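You operate a simulated robot arm through the tools that you are given. There is no shell and no other tool.

You are at the controls of a simulated robot arm. One attempt, no reset.

## Task
Power up and start the batch on the ticket: stirrer on, then heat to its mark.
Fine: first switch off the other tank's heat, then main on and stop button out; leave the batch stirring and heating.

Only the result counts: the job must be done as asked and must still hold three seconds after the hand-in. Knocking over, shifting, dropping, spilling or breaking anything else fails it.

## Robot
A 6-joint arm with a four-finger gripper, fixed in place. Base frame: the origin is on the floor under the middle of its stand, x ahead of it, y to its left, z up. Readings come in m, degrees, newtons and seconds.
With the tool pointing down near the work surface it reaches from about 0.24 to 0.68 m from the base axis. Its first joint turns from -166.0 to 166.0 degrees. Payload 3.43 kg.
The TCP is the grasp point between the finger pads, 0.03 m short of the fingertips. In the tool frame z runs along the fingers and y along their closing line. The gripper opens to 0.12 m; its body begins 0.085 m behind the TCP.
Orientation is that of the tool frame in the base frame, as [roll, pitch, yaw] about the fixed x, y, z axes, in that order (R = Rz(yaw) Ry(pitch) Rx(roll)). With the fingers straight down and closing along the base's y, the tool's x points along the base's -x, its y along +y and its z along -z.

## Interface
- The arm moves only by the tool servo_tool. Its arguments are lists of equal length, an entry for each row: "grip": the finger opening in m, from 0 to 0.12; "slide": the shift along the base's x, y, z in m, a list of three; "angular": the turn, a rotation vector about the base's x, y, z in degrees, a list of three. In form: {"grip": [grip, ...], "slide": [[tx, ty, tz], ...], "angular": [[rx, ry, rz], ...]}. A call has 1 to 20 rows; each row is the pose to reach, as a shift and turn from the pose commanded when the call began. A row lasts 0.2 s, in which the tool goes at most 0.05 m and 8.6 degrees; a call with a longer step from one row to the next is refused whole, and so is a gripper value outside its range. A pose out of reach is approached as far as the arm can. The call stops where the force on the tool passes 40 N (or 10 N more than at its start, if that is more) or the arm is blocked; 0.2 s more then pass. The fingers move at their own pace (about 0.04 m/s each) and stop on an object; they squeeze with about 30 N. The grip force told is the motor's: it shows also when the fingers shut on nothing. Time passes only in rows, and 0.2 s behind the last, so rows that repeat a pose let the fingers close. The reply holds the time, the measured pose of the TCP, the force on the tool along the base axes, the opening and the grip force, in the units named above and with some noise, with the torque about the TCP (base axes, N m) and any sound that the robot's microphone picked up.
- Cameras (640 x 400 px; columns grow to the right, rows downward): "scene" is fixed at [0.2237, -0.5012, 1.6223]; the picture's right is [0.66, -0.75, 0.00], its down [-0.36, -0.32, -0.88] and it looks along [0.66, 0.58, -0.48] (base axes); focal length 357 px, centre (320, 200). "wrist" rides on the gripper at [0.071, -0.017, -0.121] in the tool frame; the picture's right is [0.23, 0.97, 0.00], its down [-0.81, 0.19, -0.55] and it looks along [-0.54, 0.13, 0.83] (tool axes); focal length 275 px, centre (320, 200). There is no depth. A picture from a camera that has moved, and an enlarged one, comes with that camera's place and axes in the base frame and with its lens. The place of the scene camera against the robot may be out by one fixed shift of up to 0.012 m in any direction.
- snapshot(camera): a new picture of that camera. No time passes.
- slide_trunk(by): moves the trunk up (or, below 0, down) by that many m; the arm rides with it, the base frame stays. It gives what a move gives, with no picture.
- enlarge(camera, box): a new picture of the part [left, top, right, bottom] of that camera's present view, enlarged. No time passes.
- finish_job(): hands the job in; it is judged then, once.

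Places have to be worked out from the pictures, the camera data and where the tool is seen. Open the gripper and draw the arm clear of the work before you hand the job in, unless the task says otherwise.

The tools are called after "Request:" by a JSON object that holds its "op" and its "data". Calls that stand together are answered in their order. servo_tool: Moves the arm, as the interface text tells. Its arguments: {"type":"object","properties":{"grip":{"type":"array","items":{"type":"number"}},"slide":{"type":"array","items":{"type":"array","items":{"type":"number"}}},"angular":{"type":"array","items":{"type":"array","items":{"type":"number"}}}},"required":["grip","slide","angular"]} The other tools are called the same way: slide_trunk (by) moves the trunk up or down; snapshot (camera) takes a picture; enlarge (camera, box) takes an enlarged picture of a part of a camera's view; finish_job () hands the job in.

At the start:

```text
time: 0.0
ee_pos: [0.5476, 0.0823, 1.2904]
ee_rot: [180.0, 0.1, 179.9]
force: [0.1, 0.9, -0.8]
wrist_torque: [0.02, -0.01, -0.04]
opening: 0.12
gripper_force: 0.1
trunk travel left (down, up): [-0.225, 0.215]
```

scene: 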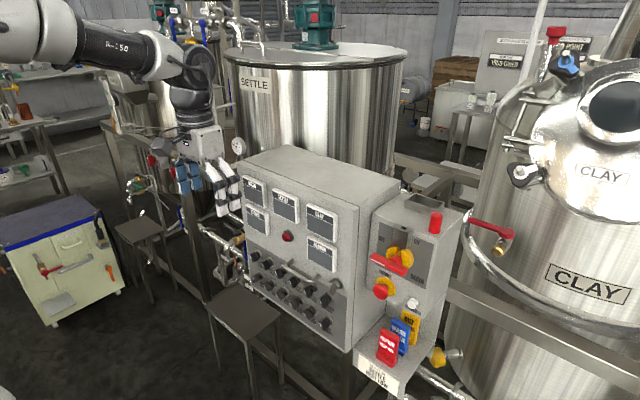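
wrist: 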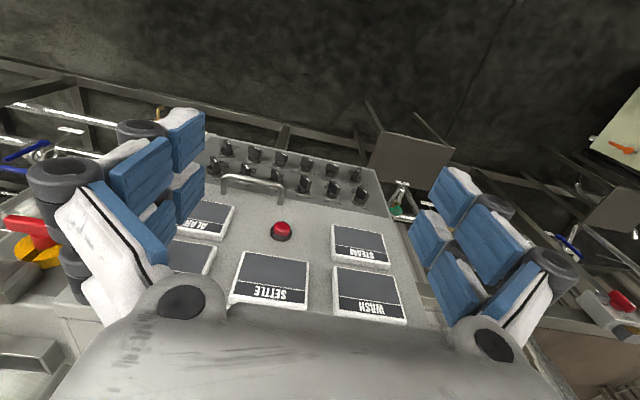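

I'll start by looking closely at the panel, the labels and the ticket.

Request:
{"op": "enlarge", "data": {"camera": "scene", "box": [230, 160, 360, 260]}}

Request:
{"op": "enlarge", "data": {"camera": "scene", "box": [230, 230, 360, 345]}}

Request:
{"op": "enlarge", "data": {"camera": "scene", "box": [340, 190, 470, 300]}}

Request:
{"op": "enlarge", "data": {"camera": "scene", "box": [340, 290, 470, 400]}}

```text
4.00 times, centred on (295, 210) of scene
camera zoom: at [0.2237, -0.5012, 1.6223], right [0.66, -0.75, 0.0], down [-0.36, -0.32, -0.88], along [0.66, 0.58, -0.48], focal length 1427 px, centre (420, 160)
```

zoom: 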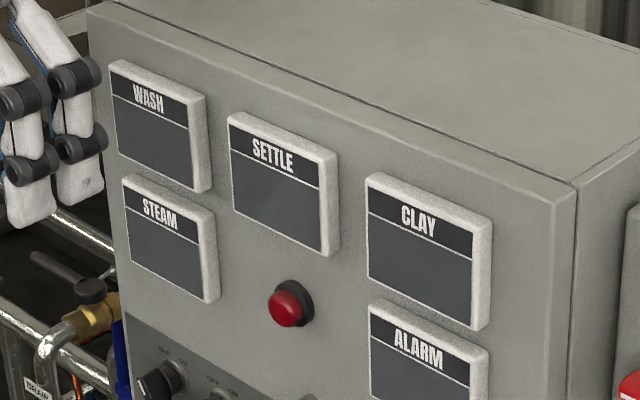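

```text
3.48 times, centred on (295, 288) of scene
camera zoom: at [0.2237, -0.5012, 1.6223], right [0.66, -0.75, 0.0], down [-0.36, -0.32, -0.88], along [0.66, 0.58, -0.48], focal length 1241 px, centre (407, -104)
```

zoom: 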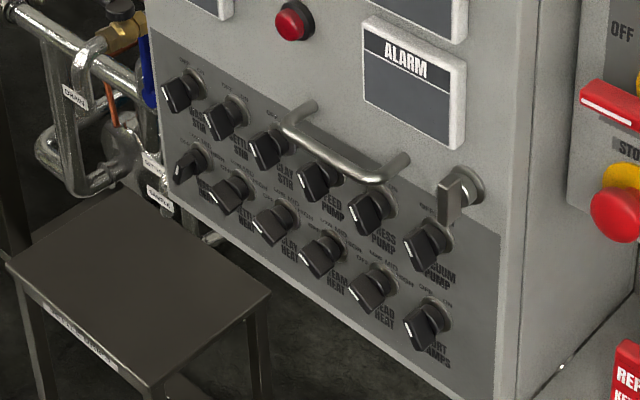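

```text
3.64 times, centred on (405, 245) of scene
camera zoom: at [0.2237, -0.5012, 1.6223], right [0.66, -0.75, 0.0], down [-0.36, -0.32, -0.88], along [0.66, 0.58, -0.48], focal length 1297 px, centre (11, 36)
```

zoom: 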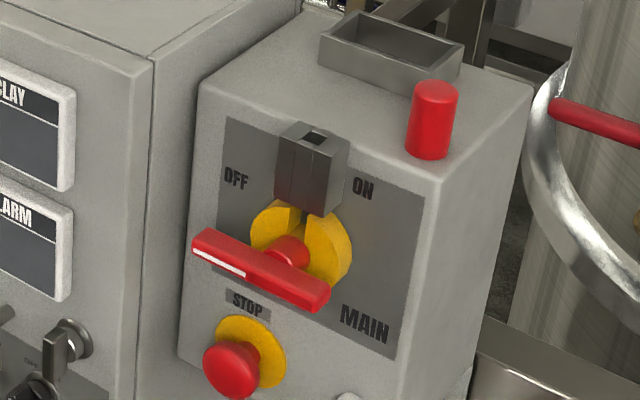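

```text
3.64 times, centred on (405, 345) of scene
camera zoom: at [0.2237, -0.5012, 1.6223], right [0.66, -0.75, 0.0], down [-0.36, -0.32, -0.88], along [0.66, 0.58, -0.48], focal length 1297 px, centre (11, -327)
```

zoom: 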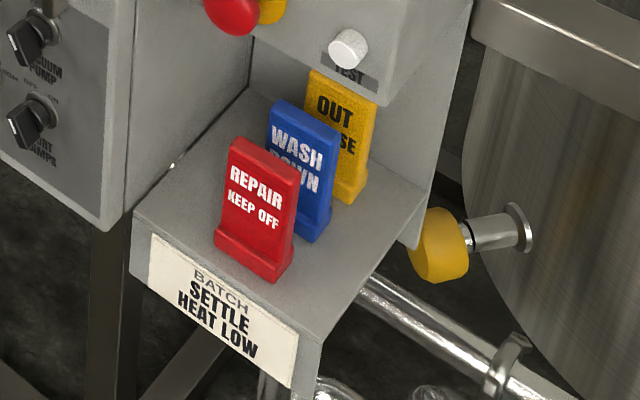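

The ticket reads "BATCH SETTLE HEAT LOW". I'll zoom in further on the knob rows and the main switch.

Request:
{"op": "enlarge", "data": {"camera": "scene", "box": [242, 240, 292, 300]}}

Request:
{"op": "enlarge", "data": {"camera": "scene", "box": [275, 262, 345, 335]}}

Request:
{"op": "enlarge", "data": {"camera": "scene", "box": [365, 205, 445, 265]}}

Request:
{"op": "enlarge", "data": {"camera": "scene", "box": [355, 265, 445, 325]}}

Request:
{"op": "enlarge", "data": {"camera": "wrist", "box": [190, 120, 390, 260]}}

```text
6.67 times, centred on (267, 270) of scene
camera zoom: at [0.2237, -0.5012, 1.6223], right [0.66, -0.75, 0.0], down [-0.36, -0.32, -0.88], along [0.66, 0.58, -0.48], focal length 2378 px, centre (673, -267)
```

zoom: 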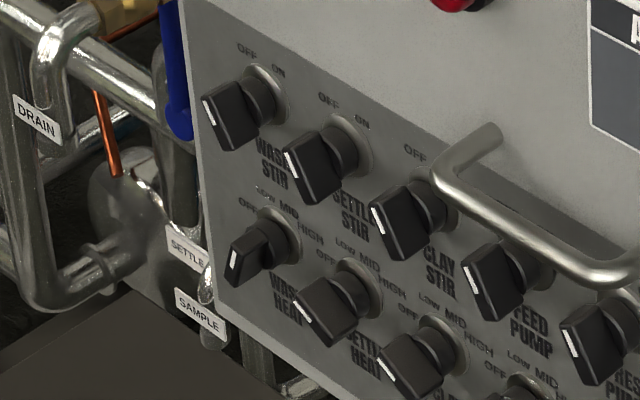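

```text
5.48 times, centred on (310, 298) of scene
camera zoom: at [0.2237, -0.5012, 1.6223], right [0.66, -0.75, 0.0], down [-0.36, -0.32, -0.88], along [0.66, 0.58, -0.48], focal length 1954 px, centre (375, -340)
```

zoom: 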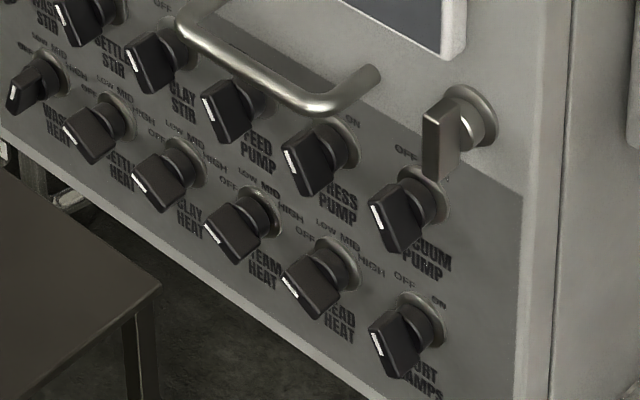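

```text
6.67 times, centred on (405, 235) of scene
camera zoom: at [0.2237, -0.5012, 1.6223], right [0.66, -0.75, 0.0], down [-0.36, -0.32, -0.88], along [0.66, 0.58, -0.48], focal length 2378 px, centre (-247, -33)
```

zoom: 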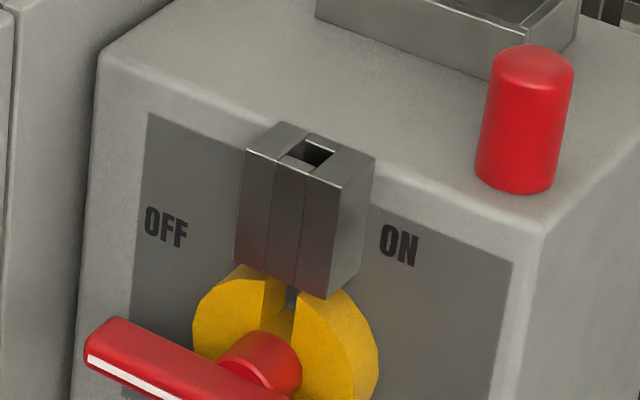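

```text
6.67 times, centred on (400, 295) of scene
camera zoom: at [0.2237, -0.5012, 1.6223], right [0.66, -0.75, 0.0], down [-0.36, -0.32, -0.88], along [0.66, 0.58, -0.48], focal length 2378 px, centre (-213, -433)
```

zoom: 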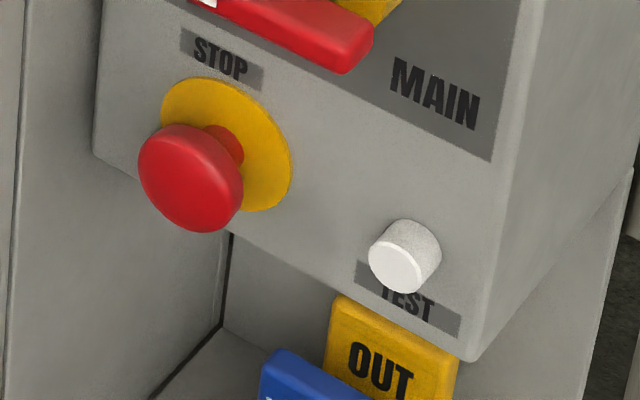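

```text
2.86 times, centred on (290, 190) of wrist
camera zoom: at [0.4763, 0.0653, 1.4114], right [-0.23, 0.97, 0.0], down [0.81, 0.19, 0.55], along [0.54, 0.13, -0.83], focal length 786 px, centre (406, 229)
```

zoom: 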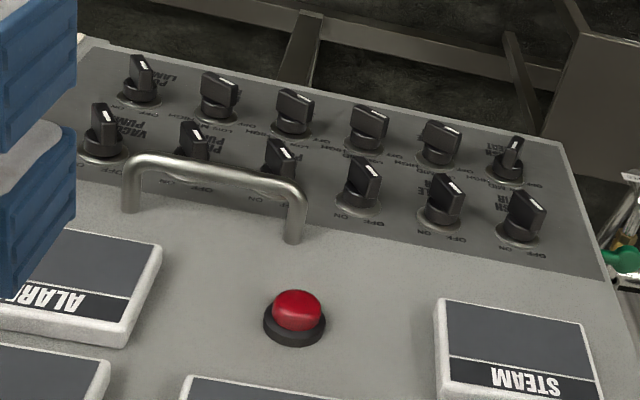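

WASH HEAT is the one heat knob that is not at OFF. Next I look at the gripper fingers to judge their size, and at the rest of the scene near the panel.

Request:
{"op": "enlarge", "data": {"camera": "scene", "box": [140, 110, 260, 230]}}

Request:
{"op": "enlarge", "data": {"camera": "wrist", "box": [0, 100, 240, 400]}}

Request:
{"op": "enlarge", "data": {"camera": "wrist", "box": [400, 100, 640, 400]}}

```text
3.33 times, centred on (200, 170) of scene
camera zoom: at [0.2237, -0.5012, 1.6223], right [0.66, -0.75, 0.0], down [-0.36, -0.32, -0.88], along [0.66, 0.58, -0.48], focal length 1189 px, centre (720, 300)
```

zoom: 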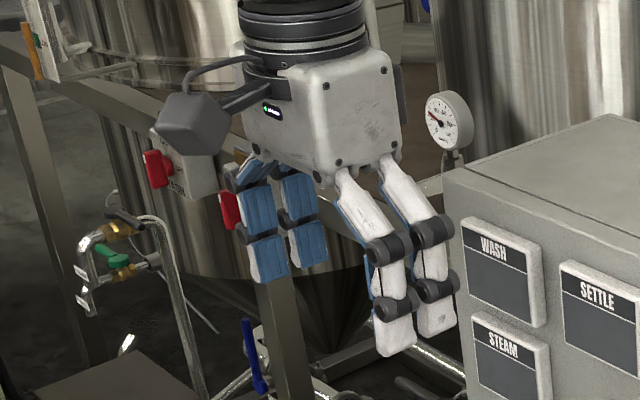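

```text
1.33 times, centred on (120, 250) of wrist
camera zoom: at [0.4763, 0.0653, 1.4114], right [-0.23, 0.97, 0.0], down [0.81, 0.19, 0.55], along [0.54, 0.13, -0.83], focal length 367 px, centre (587, 133)
```

zoom: 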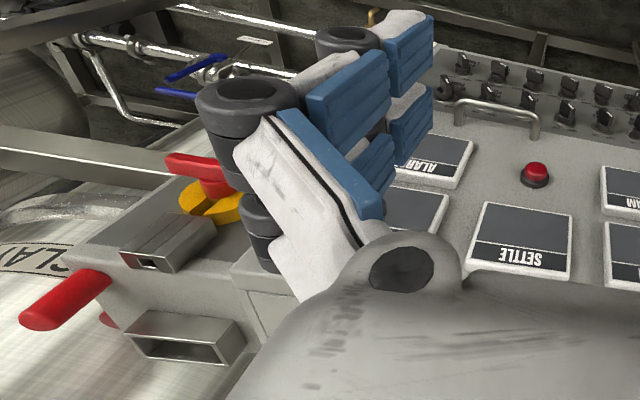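

```text
1.33 times, centred on (520, 250) of wrist
camera zoom: at [0.4763, 0.0653, 1.4114], right [-0.23, 0.97, 0.0], down [0.81, 0.19, 0.55], along [0.54, 0.13, -0.83], focal length 367 px, centre (53, 133)
```

zoom: 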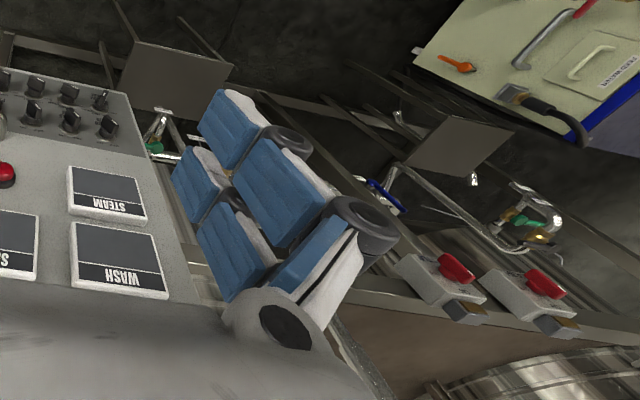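

The ticket batch is SETTLE on LOW, and the wrong tank heat is WASH HEAT. The panel is roughly vertical near x≈0.77, with knobs at about z 0.85–0.93. I'll lower the trunk and then tilt the tool to get a frontal view.

Request:
{"op": "slide_trunk", "data": {"by": -0.15}}

```text
time: 1.8
ee_pos: [0.5471, 0.0807, 1.1398]
ee_rot: [-180.0, 0.0, -180.0]
force: [-0.3, 0.6, 0.0]
wrist_torque: [-0.01, 0.0, 0.02]
opening: 0.1201
gripper_force: 0.0
trunk travel left (down, up): [-0.075, 0.365]
```

The trunk moved cleanly. Next I tilt the tool forward by 57° so that the wrist camera looks level at the panel, lowering a bit as it turns.

Request:
{"op": "servo_tool", "data": {"grip": [0.12, 0.12, 0.12, 0.12, 0.12, 0.12, 0.12, 0.12], "slide": [[-0.01, 0, -0.02], [-0.02, 0, -0.04], [-0.03, 0, -0.06], [-0.03, 0, -0.08], [-0.03, 0, -0.1], [-0.03, 0, -0.12], [-0.03, 0, -0.14], [-0.03, 0, -0.15]], "angular": [[0, -7, 0], [0, -14, 0], [0, -21, 0], [0, -28, 0], [0, -35, 0], [0, -42, 0], [0, -49, 0], [0, -57, 0]]}}

Request:
{"op": "snapshot", "data": {"camera": "wrist"}}

Request:
{"op": "snapshot", "data": {"camera": "scene"}}

```text
time: 3.5
ee_pos: [0.5273, 0.0921, 1.0074]
ee_rot: [-177.4, 56.4, -178.5]
force: [0.4, 1.9, 0.6]
wrist_torque: [-0.02, 0.02, -0.07]
opening: 0.12
gripper_force: 0.0
out of reach, approached as far as the arm can: row 5, 6, 8
trunk travel left (down, up): [-0.075, 0.365]
```

```text
taken
camera wrist: at [0.3874, 0.0779, 1.016], right [-0.12, 0.97, -0.22], down [-0.01, 0.22, 0.98], along [0.99, 0.12, -0.02], focal length 275 px, centre (320, 200)
```

wrist: 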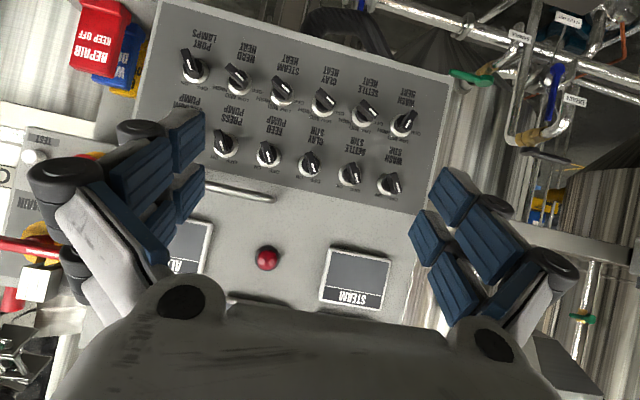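

```text
taken
```

scene: 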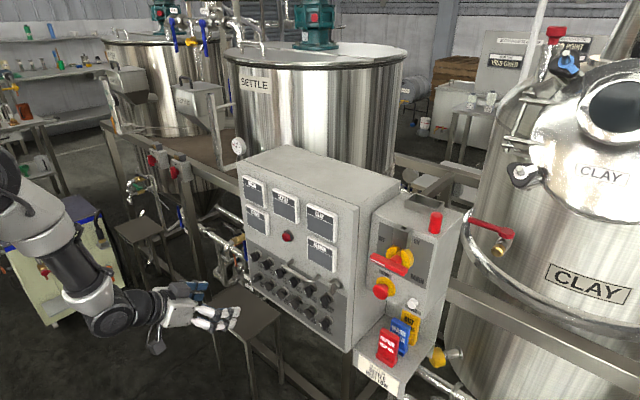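

This is a good frontal view (upside down). I'll enlarge the knobs and the main box.

Request:
{"op": "enlarge", "data": {"camera": "wrist", "box": [290, 60, 430, 210]}}

Request:
{"op": "enlarge", "data": {"camera": "wrist", "box": [160, 20, 310, 180]}}

Request:
{"op": "enlarge", "data": {"camera": "wrist", "box": [0, 120, 100, 320]}}

```text
2.67 times, centred on (360, 135) of wrist
camera zoom: at [0.3874, 0.0779, 1.016], right [-0.12, 0.97, -0.22], down [-0.01, 0.22, 0.98], along [0.99, 0.12, -0.02], focal length 734 px, centre (213, 373)
```

zoom: 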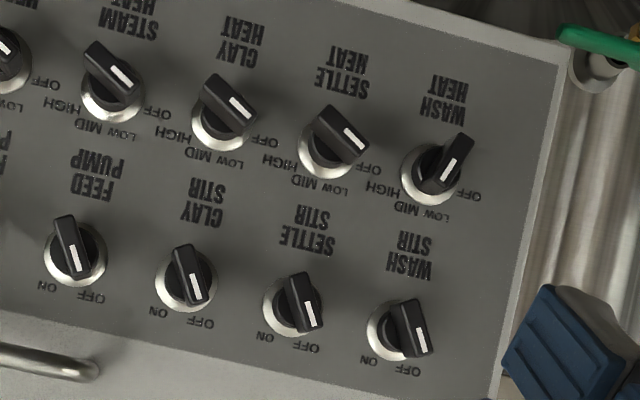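

```text
2.50 times, centred on (235, 100) of wrist
camera zoom: at [0.3874, 0.0779, 1.016], right [-0.12, 0.97, -0.22], down [-0.01, 0.22, 0.98], along [0.99, 0.12, -0.02], focal length 688 px, centre (532, 450)
```

zoom: 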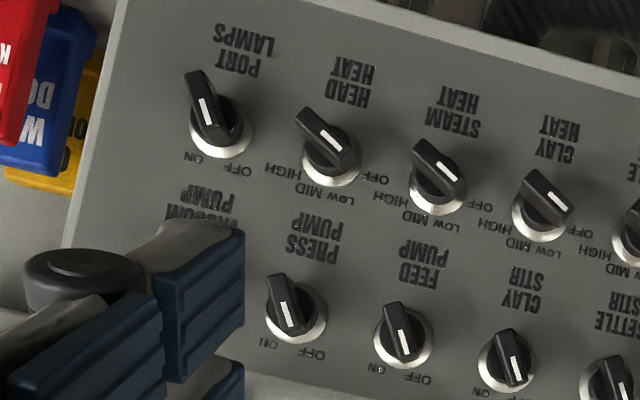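

```text
2.00 times, centred on (50, 220) of wrist
camera zoom: at [0.3874, 0.0779, 1.016], right [-0.12, 0.97, -0.22], down [-0.01, 0.22, 0.98], along [0.99, 0.12, -0.02], focal length 551 px, centre (860, 160)
```

zoom: 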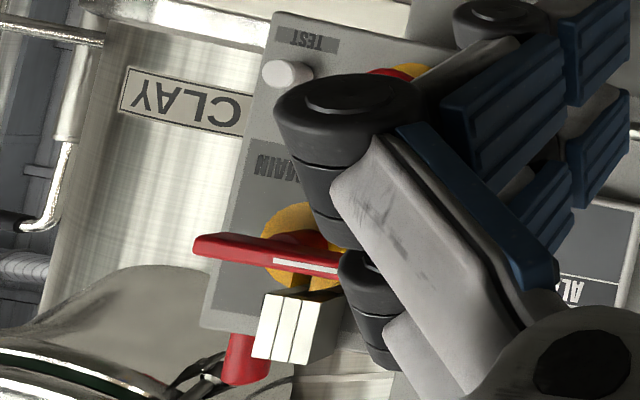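

I need a sharper look at WASH HEAT's pointer and the others.

Request:
{"op": "enlarge", "data": {"camera": "wrist", "box": [370, 90, 420, 150]}}

Request:
{"op": "enlarge", "data": {"camera": "wrist", "box": [325, 85, 385, 195]}}

```text
6.67 times, centred on (395, 120) of wrist
camera zoom: at [0.3874, 0.0779, 1.016], right [-0.12, 0.97, -0.22], down [-0.01, 0.22, 0.98], along [0.99, 0.12, -0.02], focal length 1835 px, centre (-180, 733)
```

zoom: 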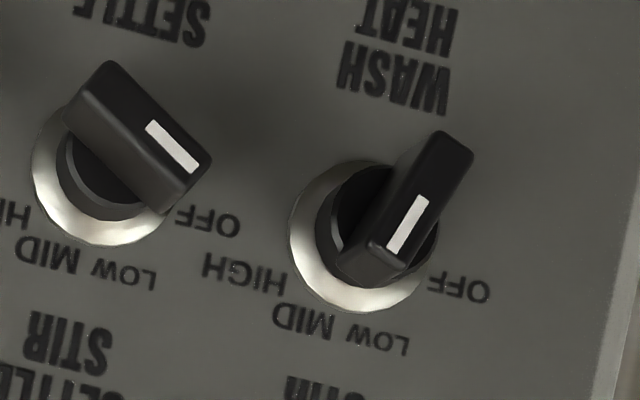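

```text
3.64 times, centred on (355, 140) of wrist
camera zoom: at [0.3874, 0.0779, 1.016], right [-0.12, 0.97, -0.22], down [-0.01, 0.22, 0.98], along [0.99, 0.12, -0.02], focal length 1001 px, centre (193, 418)
```

zoom: 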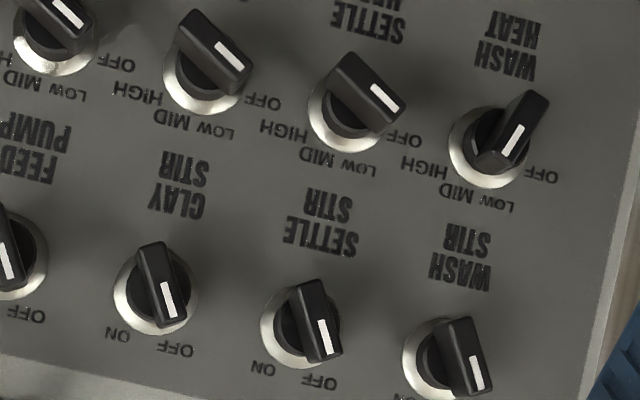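

WASH HEAT points to MID and every other heat knob is at OFF. My knob estimates are WASH HEAT ≈ (0.765, 0.216, 0.876), SETTLE HEAT ≈ (0.765, 0.158, 0.877) and SETTLE STIR ≈ (0.765, 0.158, 0.964). I'll bring the tool to horizontal, facing the panel near WASH HEAT.

Request:
{"op": "servo_tool", "data": {"grip": [0.12, 0.12, 0.12, 0.12, 0.12], "slide": [[0.01, 0.03, -0.02], [0.02, 0.06, -0.04], [0.03, 0.09, -0.07], [0.035, 0.12, -0.09], [0.04, 0.135, -0.114]], "angular": [[0, -7, 0], [0, -14, 0], [0, -21, 0], [0, -28, 0], [0, -33, 0]]}}

Request:
{"op": "snapshot", "data": {"camera": "wrist"}}

Request:
{"op": "snapshot", "data": {"camera": "scene"}}

```text
time: 4.8
ee_pos: [0.6107, 0.2733, 0.9078]
ee_rot: [-91.5, 87.9, -92.5]
force: [1.0, 0.4, 0.0]
wrist_torque: [-0.02, 0.03, 0.02]
opening: 0.1197
gripper_force: 0.1
out of reach, approached as far as the arm can: row 1, 2, 3, 4, 5
trunk travel left (down, up): [-0.075, 0.365]
```

```text
taken
camera wrist: at [0.4899, 0.2567, 0.8379], right [0.02, 0.96, -0.27], down [-0.55, 0.23, 0.8], along [0.84, 0.13, 0.53], focal length 275 px, centre (320, 200)
```

wrist: 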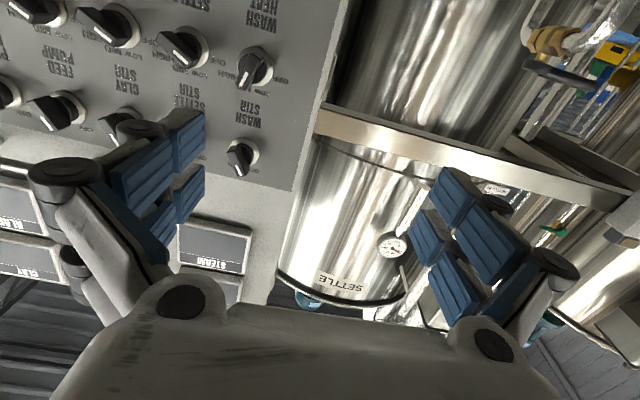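

```text
taken
```

scene: 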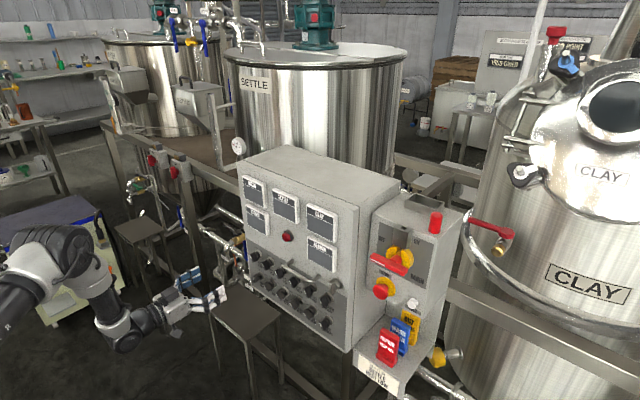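

The arm is too folded here and stopped short of the command. I'll extend in x a little to find the reachable region and learn what the commanded base pose is.

Request:
{"op": "servo_tool", "data": {"grip": [0.12, 0.12, 0.12], "slide": [[0.02, 0, 0], [0.04, 0, 0], [0.06, 0, 0]], "angular": [[0, 0, 0], [0, 0, 0], [0, 0, 0]]}}

```text
time: 5.5
ee_pos: [0.672, 0.2707, 0.9054]
ee_rot: [9.8, 90.0, 9.9]
force: [-0.7, -0.1, 0.3]
wrist_torque: [0.01, 0.0, -0.03]
opening: 0.1197
gripper_force: 0.0
out of reach, approached as far as the arm can: row 1
trunk travel left (down, up): [-0.075, 0.365]
```

The clamped pose is the new base, and this region is reachable. A wrist picture will let me relate the knob to the tool.

Request:
{"op": "snapshot", "data": {"camera": "wrist"}}

Request:
{"op": "enlarge", "data": {"camera": "scene", "box": [150, 220, 350, 350]}}

```text
taken
camera wrist: at [0.5515, 0.2537, 0.835], right [0.0, 0.97, -0.23], down [-0.55, 0.19, 0.81], along [0.83, 0.13, 0.54], focal length 275 px, centre (320, 200)
```

wrist: 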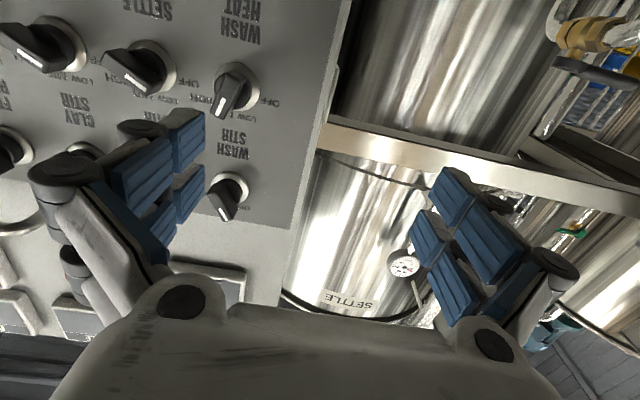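

```text
3.08 times, centred on (250, 285) of scene
camera zoom: at [0.2237, -0.5012, 1.6223], right [0.66, -0.75, 0.0], down [-0.36, -0.32, -0.88], along [0.66, 0.58, -0.48], focal length 1098 px, centre (535, -62)
```

zoom: 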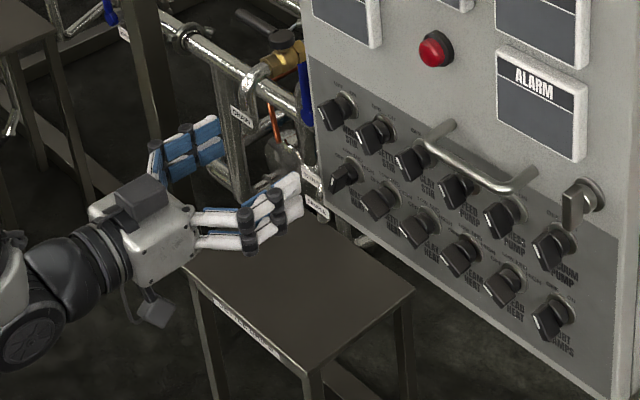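

I enlarge the wrist view for a precise triangulation of WASH HEAT.

Request:
{"op": "enlarge", "data": {"camera": "wrist", "box": [200, 20, 300, 130]}}

Request:
{"op": "enlarge", "data": {"camera": "wrist", "box": [0, 0, 200, 130]}}

```text
3.64 times, centred on (250, 75) of wrist
camera zoom: at [0.5515, 0.2537, 0.835], right [0.0, 0.97, -0.23], down [-0.55, 0.19, 0.81], along [0.83, 0.13, 0.54], focal length 1001 px, centre (574, 654)
```

zoom: 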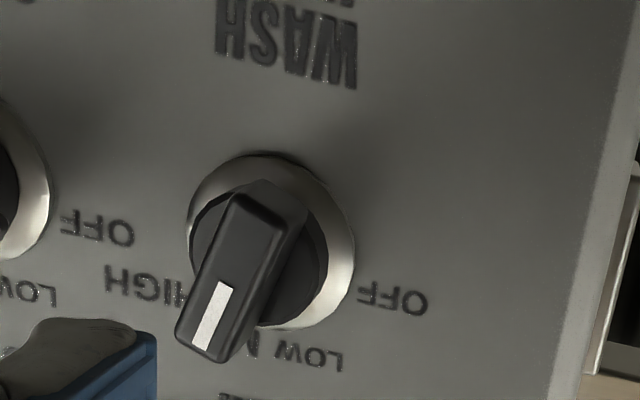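

```text
3.08 times, centred on (100, 65) of wrist
camera zoom: at [0.5515, 0.2537, 0.835], right [0.0, 0.97, -0.23], down [-0.55, 0.19, 0.81], along [0.83, 0.13, 0.54], focal length 847 px, centre (997, 615)
```

zoom: 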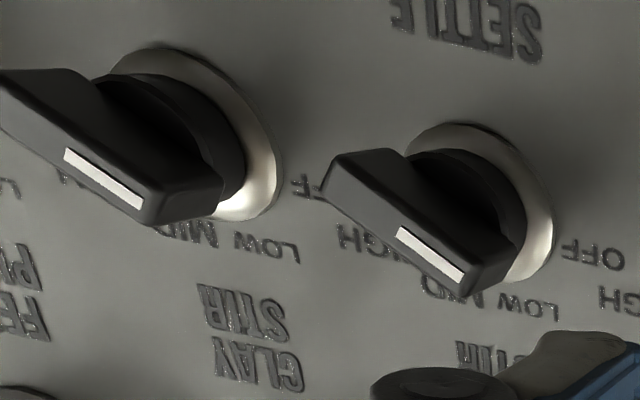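

Triangulation puts WASH HEAT's ring at about (0.748, 0.208, 0.885), with the blade front at x≈0.719 pointing 20° right of up (MID). The knobs are 58 mm apart, so I'll narrow the fingers to see how bulky they are when nearly closed.

Request:
{"op": "servo_tool", "data": {"grip": [0.026, 0.026, 0.026, 0.026, 0.026, 0.026, 0.026], "slide": [[-0.02, -0.01, 0], [-0.02, -0.01, 0], [-0.02, -0.01, 0], [-0.02, -0.01, 0], [-0.02, -0.01, 0], [-0.02, -0.01, 0], [-0.02, -0.01, 0]], "angular": [[0, 0, 0], [0, 0, 0], [0, 0, 0], [0, 0, 0], [0, 0, 0], [0, 0, 0], [0, 0, 0]]}}

Request:
{"op": "snapshot", "data": {"camera": "wrist"}}

Request:
{"op": "enlarge", "data": {"camera": "scene", "box": [160, 250, 290, 340]}}

```text
time: 7.2
ee_pos: [0.6534, 0.2622, 0.9072]
ee_rot: [-95.0, 89.7, -95.0]
force: [-0.2, -0.7, 0.4]
wrist_torque: [0.0, -0.02, -0.02]
opening: 0.0258
gripper_force: 0.0
trunk travel left (down, up): [-0.075, 0.365]
```

```text
taken
camera wrist: at [0.5332, 0.2461, 0.8358], right [0.0, 0.97, -0.23], down [-0.55, 0.2, 0.81], along [0.83, 0.13, 0.54], focal length 275 px, centre (320, 200)
```

wrist: 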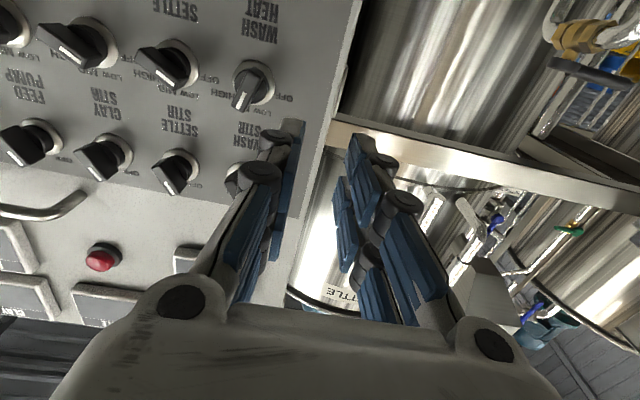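

```text
4.44 times, centred on (225, 295) of scene
camera zoom: at [0.2237, -0.5012, 1.6223], right [0.66, -0.75, 0.0], down [-0.36, -0.32, -0.88], along [0.66, 0.58, -0.48], focal length 1585 px, centre (742, -222)
```

zoom: 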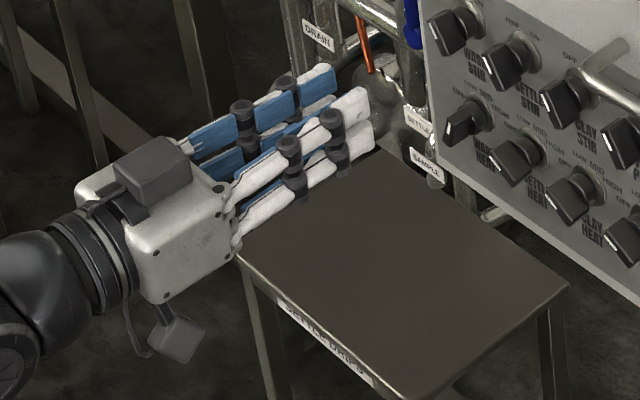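

With this opening the fingers are about 17 mm thick at the tips, so they fit between the knobs. I align with WASH HEAT, rolling +20° to match the blade and staying in front of it.

Request:
{"op": "servo_tool", "data": {"grip": [0.026, 0.026, 0.026, 0.026], "slide": [[0.0, -0.015, -0.007], [0.005, -0.03, -0.014], [0.01, -0.054, -0.021], [0.01, -0.054, -0.021]], "angular": [[7, 0, 0], [14, 0, 0], [20, 0, 0], [20, 0, 0]]}}

Request:
{"op": "snapshot", "data": {"camera": "wrist"}}

Request:
{"op": "enlarge", "data": {"camera": "scene", "box": [180, 230, 310, 330]}}

```text
time: 8.2
ee_pos: [0.7629, 0.3164, 0.8679]
ee_rot: [90.8, 71.7, 88.4]
force: [0.8, -0.2, -1.0]
wrist_torque: [0.01, 0.02, -0.03]
opening: 0.0261
gripper_force: 0.1
out of reach, approached as far as the arm can: row 1, 2, 3, 4
trunk travel left (down, up): [-0.075, 0.365]
```

```text
taken
camera wrist: at [0.643, 0.3278, 0.7962], right [0.04, 1.0, 0.09], down [-0.55, -0.05, 0.83], along [0.83, -0.08, 0.55], focal length 275 px, centre (320, 200)
```

wrist: 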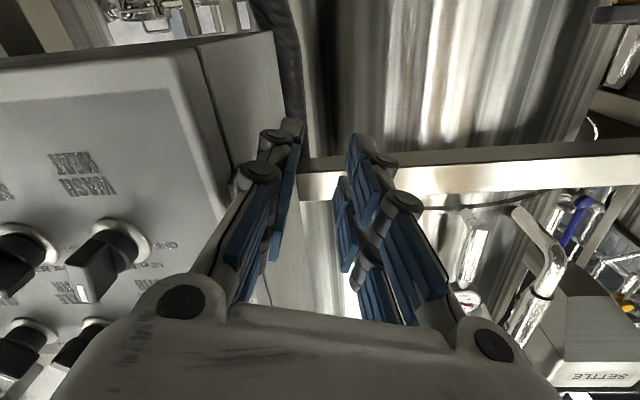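

```text
4.00 times, centred on (245, 280) of scene
camera zoom: at [0.2237, -0.5012, 1.6223], right [0.66, -0.75, 0.0], down [-0.36, -0.32, -0.88], along [0.66, 0.58, -0.48], focal length 1427 px, centre (620, -120)
```

zoom: 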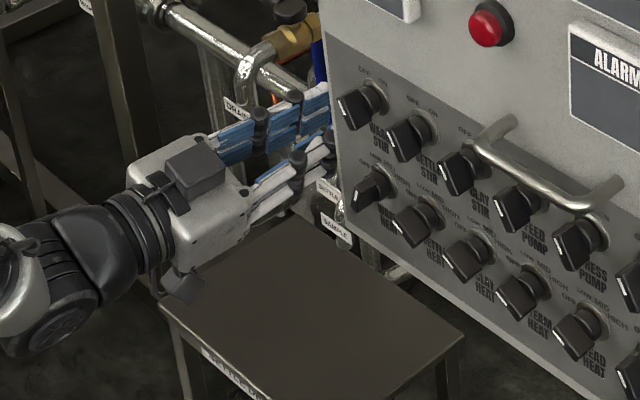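

The arm could not fold to that pose and drifted to the left of the panel, with no contact forces. I'll back straight out along −x, then lower the trunk the rest of the way so the forearm is flatter and has more wrist range.

Request:
{"op": "servo_tool", "data": {"grip": [0.026, 0.026, 0.026, 0.026], "slide": [[-0.025, 0, 0], [-0.05, 0, 0], [-0.075, 0, 0], [-0.075, 0, 0]], "angular": [[0, 0, 0], [0, 0, 0], [0, 0, 0], [0, 0, 0]]}}

Request:
{"op": "snapshot", "data": {"camera": "scene"}}

```text
time: 9.2
ee_pos: [0.7245, 0.3456, 0.863]
ee_rot: [90.5, 71.8, 87.9]
force: [-0.2, -1.0, -0.3]
wrist_torque: [-0.02, -0.03, 0.01]
opening: 0.0261
gripper_force: 0.2
out of reach, approached as far as the arm can: row 1, 2, 3, 4
trunk travel left (down, up): [-0.075, 0.365]
```

```text
taken
```

scene: 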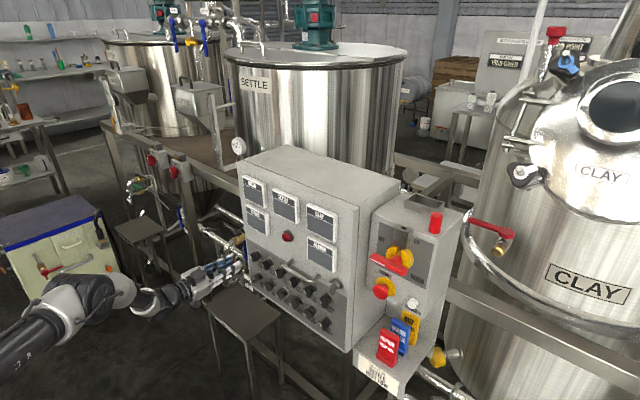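

Still boundary-limited. I'll look at the arm's configuration before deciding how to get out of it.

Request:
{"op": "enlarge", "data": {"camera": "scene", "box": [0, 220, 260, 400]}}

```text
2.22 times, centred on (130, 310) of scene
camera zoom: at [0.2237, -0.5012, 1.6223], right [0.66, -0.75, 0.0], down [-0.36, -0.32, -0.88], along [0.66, 0.58, -0.48], focal length 793 px, centre (742, -44)
```

zoom: 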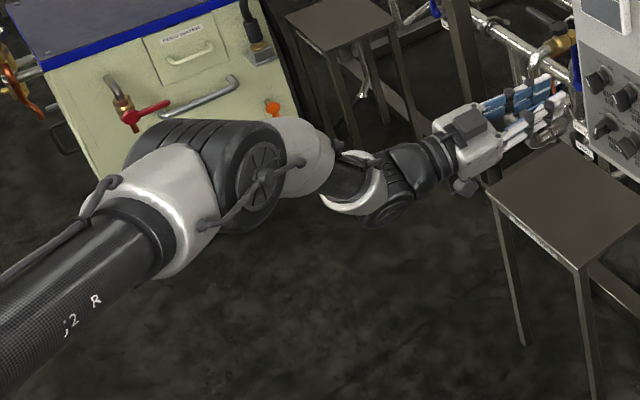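

A likely culprit is a wrist-joint limit in the +roll direction. I'll test by rolling the other way in place, since the blade grip is symmetric over 180°.

Request:
{"op": "servo_tool", "data": {"grip": [0.026, 0.026, 0.026, 0.026, 0.026, 0.026, 0.026], "slide": [[-0.005, 0, 0], [-0.01, 0, 0], [-0.015, 0, 0], [-0.02, 0, 0], [-0.03, 0, 0], [-0.04, 0, 0], [-0.05, 0, 0]], "angular": [[-8, 0, 0], [-16, 0, 0], [-24, 0, 0], [-32, 0, 0], [-40, 0, 0], [-48, 0, 0], [-56, 0, 0]]}}

Request:
{"op": "enlarge", "data": {"camera": "scene", "box": [0, 220, 260, 400]}}

```text
time: 10.8
ee_pos: [0.6737, 0.3471, 0.8674]
ee_rot: [-86.9, 52.1, -89.0]
force: [-0.2, -0.3, 0.9]
wrist_torque: [0.02, 0.04, 0.01]
opening: 0.0262
gripper_force: 0.1
trunk travel left (down, up): [-0.075, 0.365]
```

```text
2.22 times, centred on (130, 310) of scene
camera zoom: at [0.2237, -0.5012, 1.6223], right [0.66, -0.75, 0.0], down [-0.36, -0.32, -0.88], along [0.66, 0.58, -0.48], focal length 793 px, centre (742, -44)
```

zoom: 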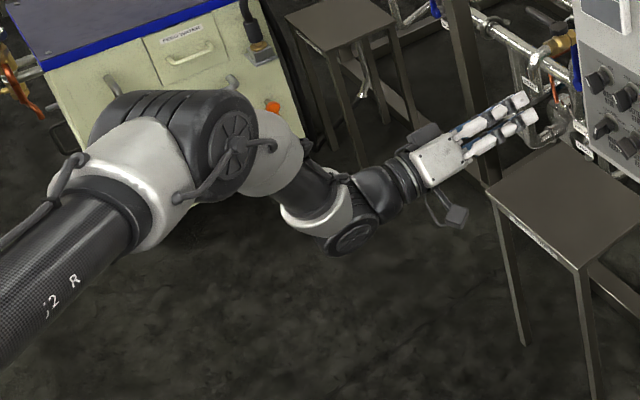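

Negative roll is free, so +roll was the joint limit. I'll explore how far negative roll goes here in free space. I need about −160° to grip the MID blade, then −80° more to reach OFF.

Request:
{"op": "servo_tool", "data": {"grip": [0.026, 0.026, 0.026, 0.026, 0.026, 0.026, 0.026, 0.026, 0.026, 0.026, 0.026, 0.026, 0.026, 0.026, 0.026], "slide": [[0, 0, 0], [0, 0, 0], [0, 0, 0], [0, 0, 0], [0, 0, 0], [0, 0, 0], [0, 0, 0], [0, 0, 0], [0, 0, 0], [0, 0, 0], [0, 0, 0], [0, 0, 0], [0, 0, 0], [0, 0, 0], [0, 0, 0]], "angular": [[-8, 0, 0], [-16, 0, 0], [-24, 0, 0], [-32, 0, 0], [-40, 0, 0], [-48, 0, 0], [-56, 0, 0], [-64, 0, 0], [-72, 0, 0], [-80, 0, 0], [-88, 0, 0], [-96, 0, 0], [-104, 0, 0], [-112, 0, 0], [-120, 0, 0]]}}

Request:
{"op": "snapshot", "data": {"camera": "wrist"}}

```text
time: 13.9
ee_pos: [0.6733, 0.345, 0.869]
ee_rot: [-89.2, -67.9, -88.5]
force: [-0.3, -0.2, 0.7]
wrist_torque: [-0.03, 0.0, -0.01]
opening: 0.0262
gripper_force: 0.1
trunk travel left (down, up): [-0.075, 0.365]
```

```text
taken
camera wrist: at [0.5527, 0.3298, 0.9413], right [0.04, -0.99, -0.15], down [-0.55, 0.11, -0.83], along [0.83, 0.12, -0.54], focal length 275 px, centre (320, 200)
```

wrist: 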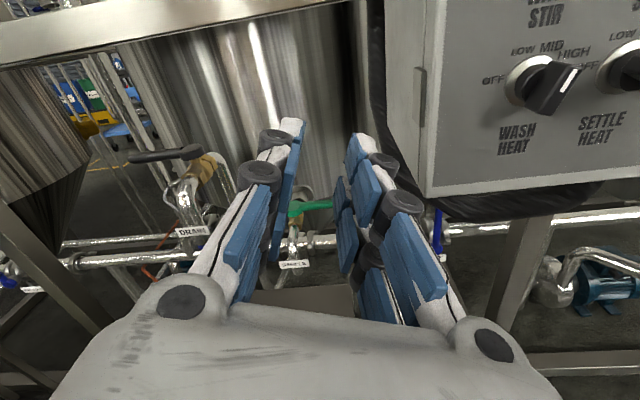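

The camera is now on top and the view is upright, with no flags. I'll test that another −84° of roll is available before I touch the knob.

Request:
{"op": "servo_tool", "data": {"grip": [0.026, 0.026, 0.026, 0.026, 0.026, 0.026, 0.026, 0.026, 0.026, 0.026, 0.026], "slide": [[0, 0, 0], [0, 0, 0], [0, 0, 0], [0, 0, 0], [0, 0, 0], [0, 0, 0], [0, 0, 0], [0, 0, 0], [0, 0, 0], [0, 0, 0], [0, 0, 0]], "angular": [[-8, 0, 0], [-16, 0, 0], [-24, 0, 0], [-32, 0, 0], [-40, 0, 0], [-48, 0, 0], [-56, 0, 0], [-64, 0, 0], [-72, 0, 0], [-80, 0, 0], [-86, 0, 0]]}}

```text
time: 16.4
ee_pos: [0.6733, 0.3455, 0.8679]
ee_rot: [92.5, -26.0, 89.4]
force: [0.5, -1.1, 0.7]
wrist_torque: [0.02, 0.0, 0.01]
opening: 0.0262
gripper_force: 0.1
trunk travel left (down, up): [-0.075, 0.365]
```

Reachable to −244° without trouble. I'll roll back to −160° while sliding over in front of WASH HEAT, keeping the fingertips about 20 mm clear of it.

Request:
{"op": "servo_tool", "data": {"grip": [0.026, 0.026, 0.026, 0.026, 0.026, 0.026, 0.026, 0.026, 0.026, 0.026, 0.026, 0.026], "slide": [[-0.01, 0, 0], [-0.01, 0, 0], [-0.01, 0, 0], [-0.01, 0, 0], [-0.01, 0, 0], [-0.01, 0, 0], [-0.01, -0.02, 0.005], [-0.01, -0.05, 0.01], [-0.01, -0.08, 0.014], [-0.01, -0.11, 0.017], [-0.01, -0.137, 0.018], [-0.01, -0.137, 0.018]], "angular": [[8, 0, 0], [16, 0, 0], [24, 0, 0], [32, 0, 0], [40, 0, 0], [48, 0, 0], [56, 0, 0], [64, 0, 0], [72, 0, 0], [80, 0, 0], [84, 0, 0], [84, 0, 0]]}}

Request:
{"op": "snapshot", "data": {"camera": "wrist"}}

```text
time: 18.9
ee_pos: [0.6637, 0.2108, 0.8876]
ee_rot: [-89.3, -69.6, -88.4]
force: [0.6, -0.5, 0.7]
wrist_torque: [-0.02, -0.01, 0.02]
opening: 0.026
gripper_force: 0.0
trunk travel left (down, up): [-0.075, 0.365]
```

```text
taken
camera wrist: at [0.5446, 0.1965, 0.96], right [0.04, -0.99, -0.12], down [-0.55, 0.08, -0.83], along [0.83, 0.1, -0.55], focal length 275 px, centre (320, 200)
```

wrist: 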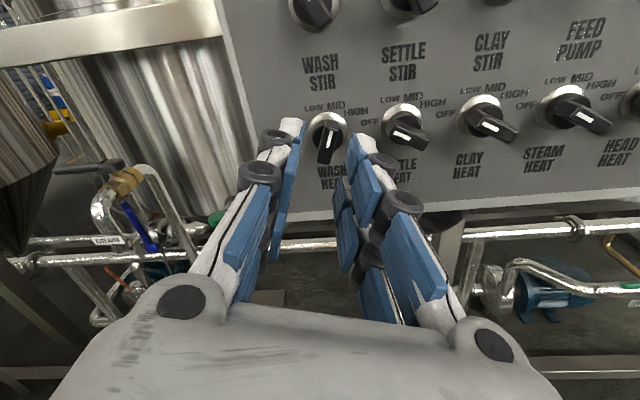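

Now aligned in front of WASH HEAT. I zoom in to check centering and blade angle relative to the fingers.

Request:
{"op": "enlarge", "data": {"camera": "wrist", "box": [260, 80, 400, 200]}}

Request:
{"op": "enlarge", "data": {"camera": "scene", "box": [180, 230, 310, 330]}}

```text
3.33 times, centred on (330, 140) of wrist
camera zoom: at [0.5446, 0.1965, 0.96], right [0.04, -0.99, -0.12], down [-0.55, 0.08, -0.83], along [0.83, 0.1, -0.55], focal length 918 px, centre (287, 400)
```

zoom: 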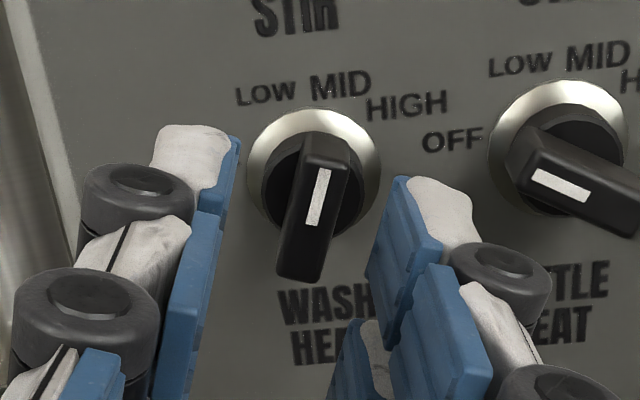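

```text
4.00 times, centred on (245, 280) of scene
camera zoom: at [0.2237, -0.5012, 1.6223], right [0.66, -0.75, 0.0], down [-0.36, -0.32, -0.88], along [0.66, 0.58, -0.48], focal length 1427 px, centre (620, -120)
```

zoom: 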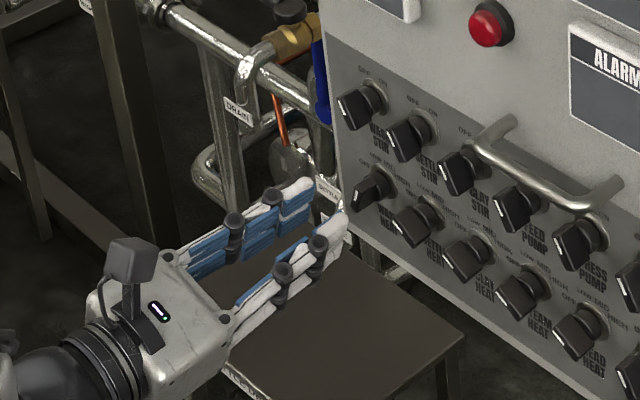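

The knob axis is at about y=0.207, z=0.888, and the blade is tilted about 18° right, matching my roll. I'll correct the yaw by −2.2° and y by −4 mm, then advance until the tips overlap the blade by about 12 mm.

Request:
{"op": "servo_tool", "data": {"grip": [0.026, 0.026, 0.026, 0.026, 0.026, 0.026], "slide": [[0, -0.004, 0], [0.01, -0.004, 0], [0.02, -0.004, 0], [0.03, -0.004, 0], [0.037, -0.004, 0], [0.037, -0.004, 0]], "angular": [[0, 0, -2.2], [0, 0, -2.2], [0, 0, -2.2], [0, 0, -2.2], [0, 0, -2.2], [0, 0, -2.2]]}}

Request:
{"op": "enlarge", "data": {"camera": "wrist", "box": [250, 80, 400, 200]}}

Request:
{"op": "enlarge", "data": {"camera": "scene", "box": [200, 230, 300, 310]}}

```text
time: 20.4
ee_pos: [0.7007, 0.2056, 0.8866]
ee_rot: [-89.3, -69.8, -90.5]
force: [-1.0, -0.7, 0.2]
wrist_torque: [0.02, 0.01, 0.01]
opening: 0.026
gripper_force: 0.2
trunk travel left (down, up): [-0.075, 0.365]
```

```text
3.33 times, centred on (325, 140) of wrist
camera zoom: at [0.5807, 0.1965, 0.9595], right [0.0, -0.99, -0.12], down [-0.55, 0.1, -0.83], along [0.84, 0.07, -0.55], focal length 918 px, centre (303, 400)
```

zoom: 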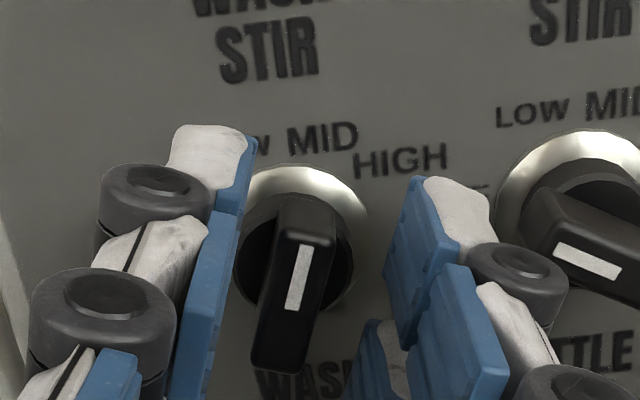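

```text
5.00 times, centred on (250, 270) of scene
camera zoom: at [0.2237, -0.5012, 1.6223], right [0.66, -0.75, 0.0], down [-0.36, -0.32, -0.88], along [0.66, 0.58, -0.48], focal length 1783 px, centre (670, -150)
```

zoom: 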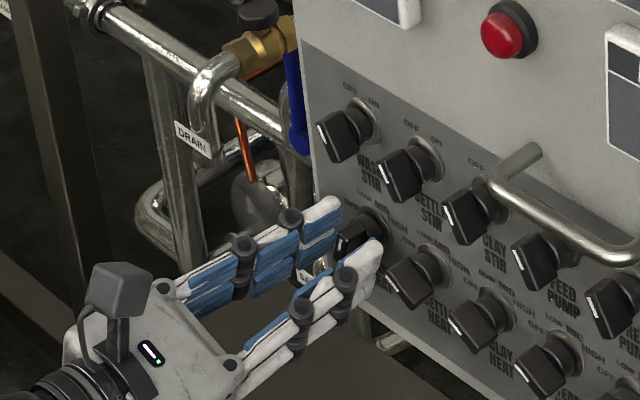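

Alignment is good, with the fingers straddling the blade. I nudge it (+1.5 mm y, +2.5 mm z, +3 mm x) to center on the knob axis and close on the blade.

Request:
{"op": "servo_tool", "data": {"grip": [0.026, 0.026, 0.0, 0.0, 0.0, 0.0], "slide": [[0.0015, 0.0015, 0.0025], [0.003, 0.0015, 0.0025], [0.003, 0.0015, 0.0025], [0.003, 0.0015, 0.0025], [0.003, 0.0015, 0.0025], [0.003, 0.0015, 0.0025]], "angular": [[0, 0, 0], [0, 0, 0], [0, 0, 0], [0, 0, 0], [0, 0, 0], [0, 0, 0]]}}

Request:
{"op": "enlarge", "data": {"camera": "wrist", "box": [250, 80, 400, 200]}}

Request:
{"op": "enlarge", "data": {"camera": "scene", "box": [200, 230, 300, 310]}}

```text
time: 21.8
ee_pos: [0.7052, 0.2052, 0.8891]
ee_rot: [-89.4, -69.6, -90.5]
force: [0.2, -3.1, -2.2]
wrist_torque: [-0.03, 0.06, -0.13]
opening: 0.0097
gripper_force: 43.6
trunk travel left (down, up): [-0.075, 0.365]
```

```text
3.33 times, centred on (325, 140) of wrist
camera zoom: at [0.5845, 0.1976, 0.9622], right [0.0, -0.99, -0.12], down [-0.55, 0.1, -0.83], along [0.84, 0.07, -0.55], focal length 918 px, centre (303, 400)
```

zoom: 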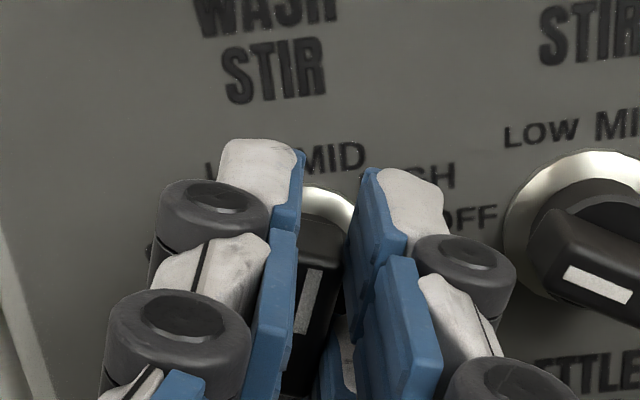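

```text
5.00 times, centred on (250, 270) of scene
camera zoom: at [0.2237, -0.5012, 1.6223], right [0.66, -0.75, 0.0], down [-0.36, -0.32, -0.88], along [0.66, 0.58, -0.48], focal length 1783 px, centre (670, -150)
```

zoom: 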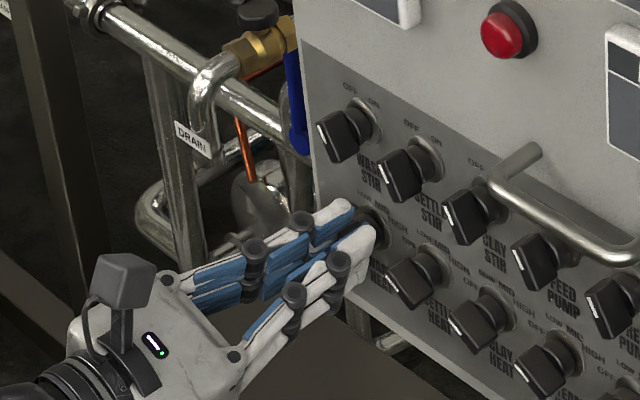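

Gripped: opening 9.7 mm equals the blade thickness, with small side forces. Now I turn counter-clockwise, starting with one step of 40° (MID→LOW), and check.

Request:
{"op": "servo_tool", "data": {"grip": [0.0, 0.0, 0.0, 0.0, 0.0, 0.0], "slide": [[0, 0, 0], [0, 0, 0], [0, 0, 0], [0, 0, 0], [0, 0, 0], [0, 0, 0]], "angular": [[-8, 0, 0], [-16, 0, 0], [-24, 0, 0], [-32, 0, 0], [-40, 0, 0], [-40, 0, 0]]}}

Request:
{"op": "snapshot", "data": {"camera": "wrist"}}

Request:
{"op": "enlarge", "data": {"camera": "scene", "box": [200, 230, 300, 310]}}

```text
time: 23.1
ee_pos: [0.7039, 0.2084, 0.8887]
ee_rot: [89.5, -70.1, 90.9]
force: [16.4, 10.5, 2.1]
wrist_torque: [0.03, 0.55, 0.07]
opening: 0.0101
gripper_force: 43.3
trunk travel left (down, up): [-0.075, 0.365]
```

```text
taken
camera wrist: at [0.5842, 0.248, 0.9509], right [0.0, -0.84, 0.55], down [-0.55, -0.46, -0.7], along [0.84, -0.3, -0.46], focal length 275 px, centre (320, 200)
```

wrist: 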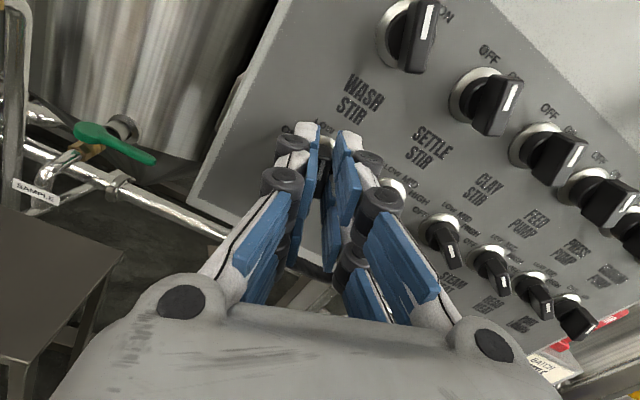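

```text
5.00 times, centred on (250, 270) of scene
camera zoom: at [0.2237, -0.5012, 1.6223], right [0.66, -0.75, 0.0], down [-0.36, -0.32, -0.88], along [0.66, 0.58, -0.48], focal length 1783 px, centre (670, -150)
```

zoom: 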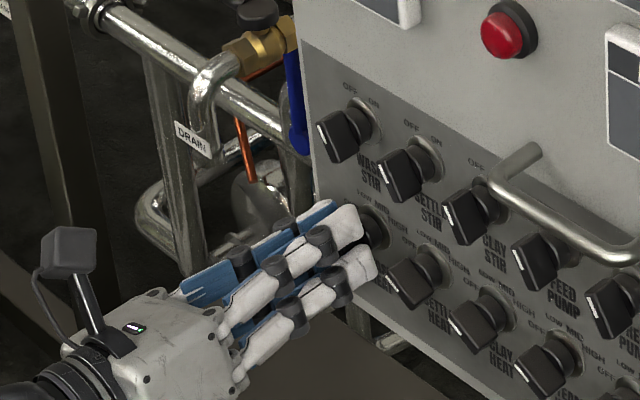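

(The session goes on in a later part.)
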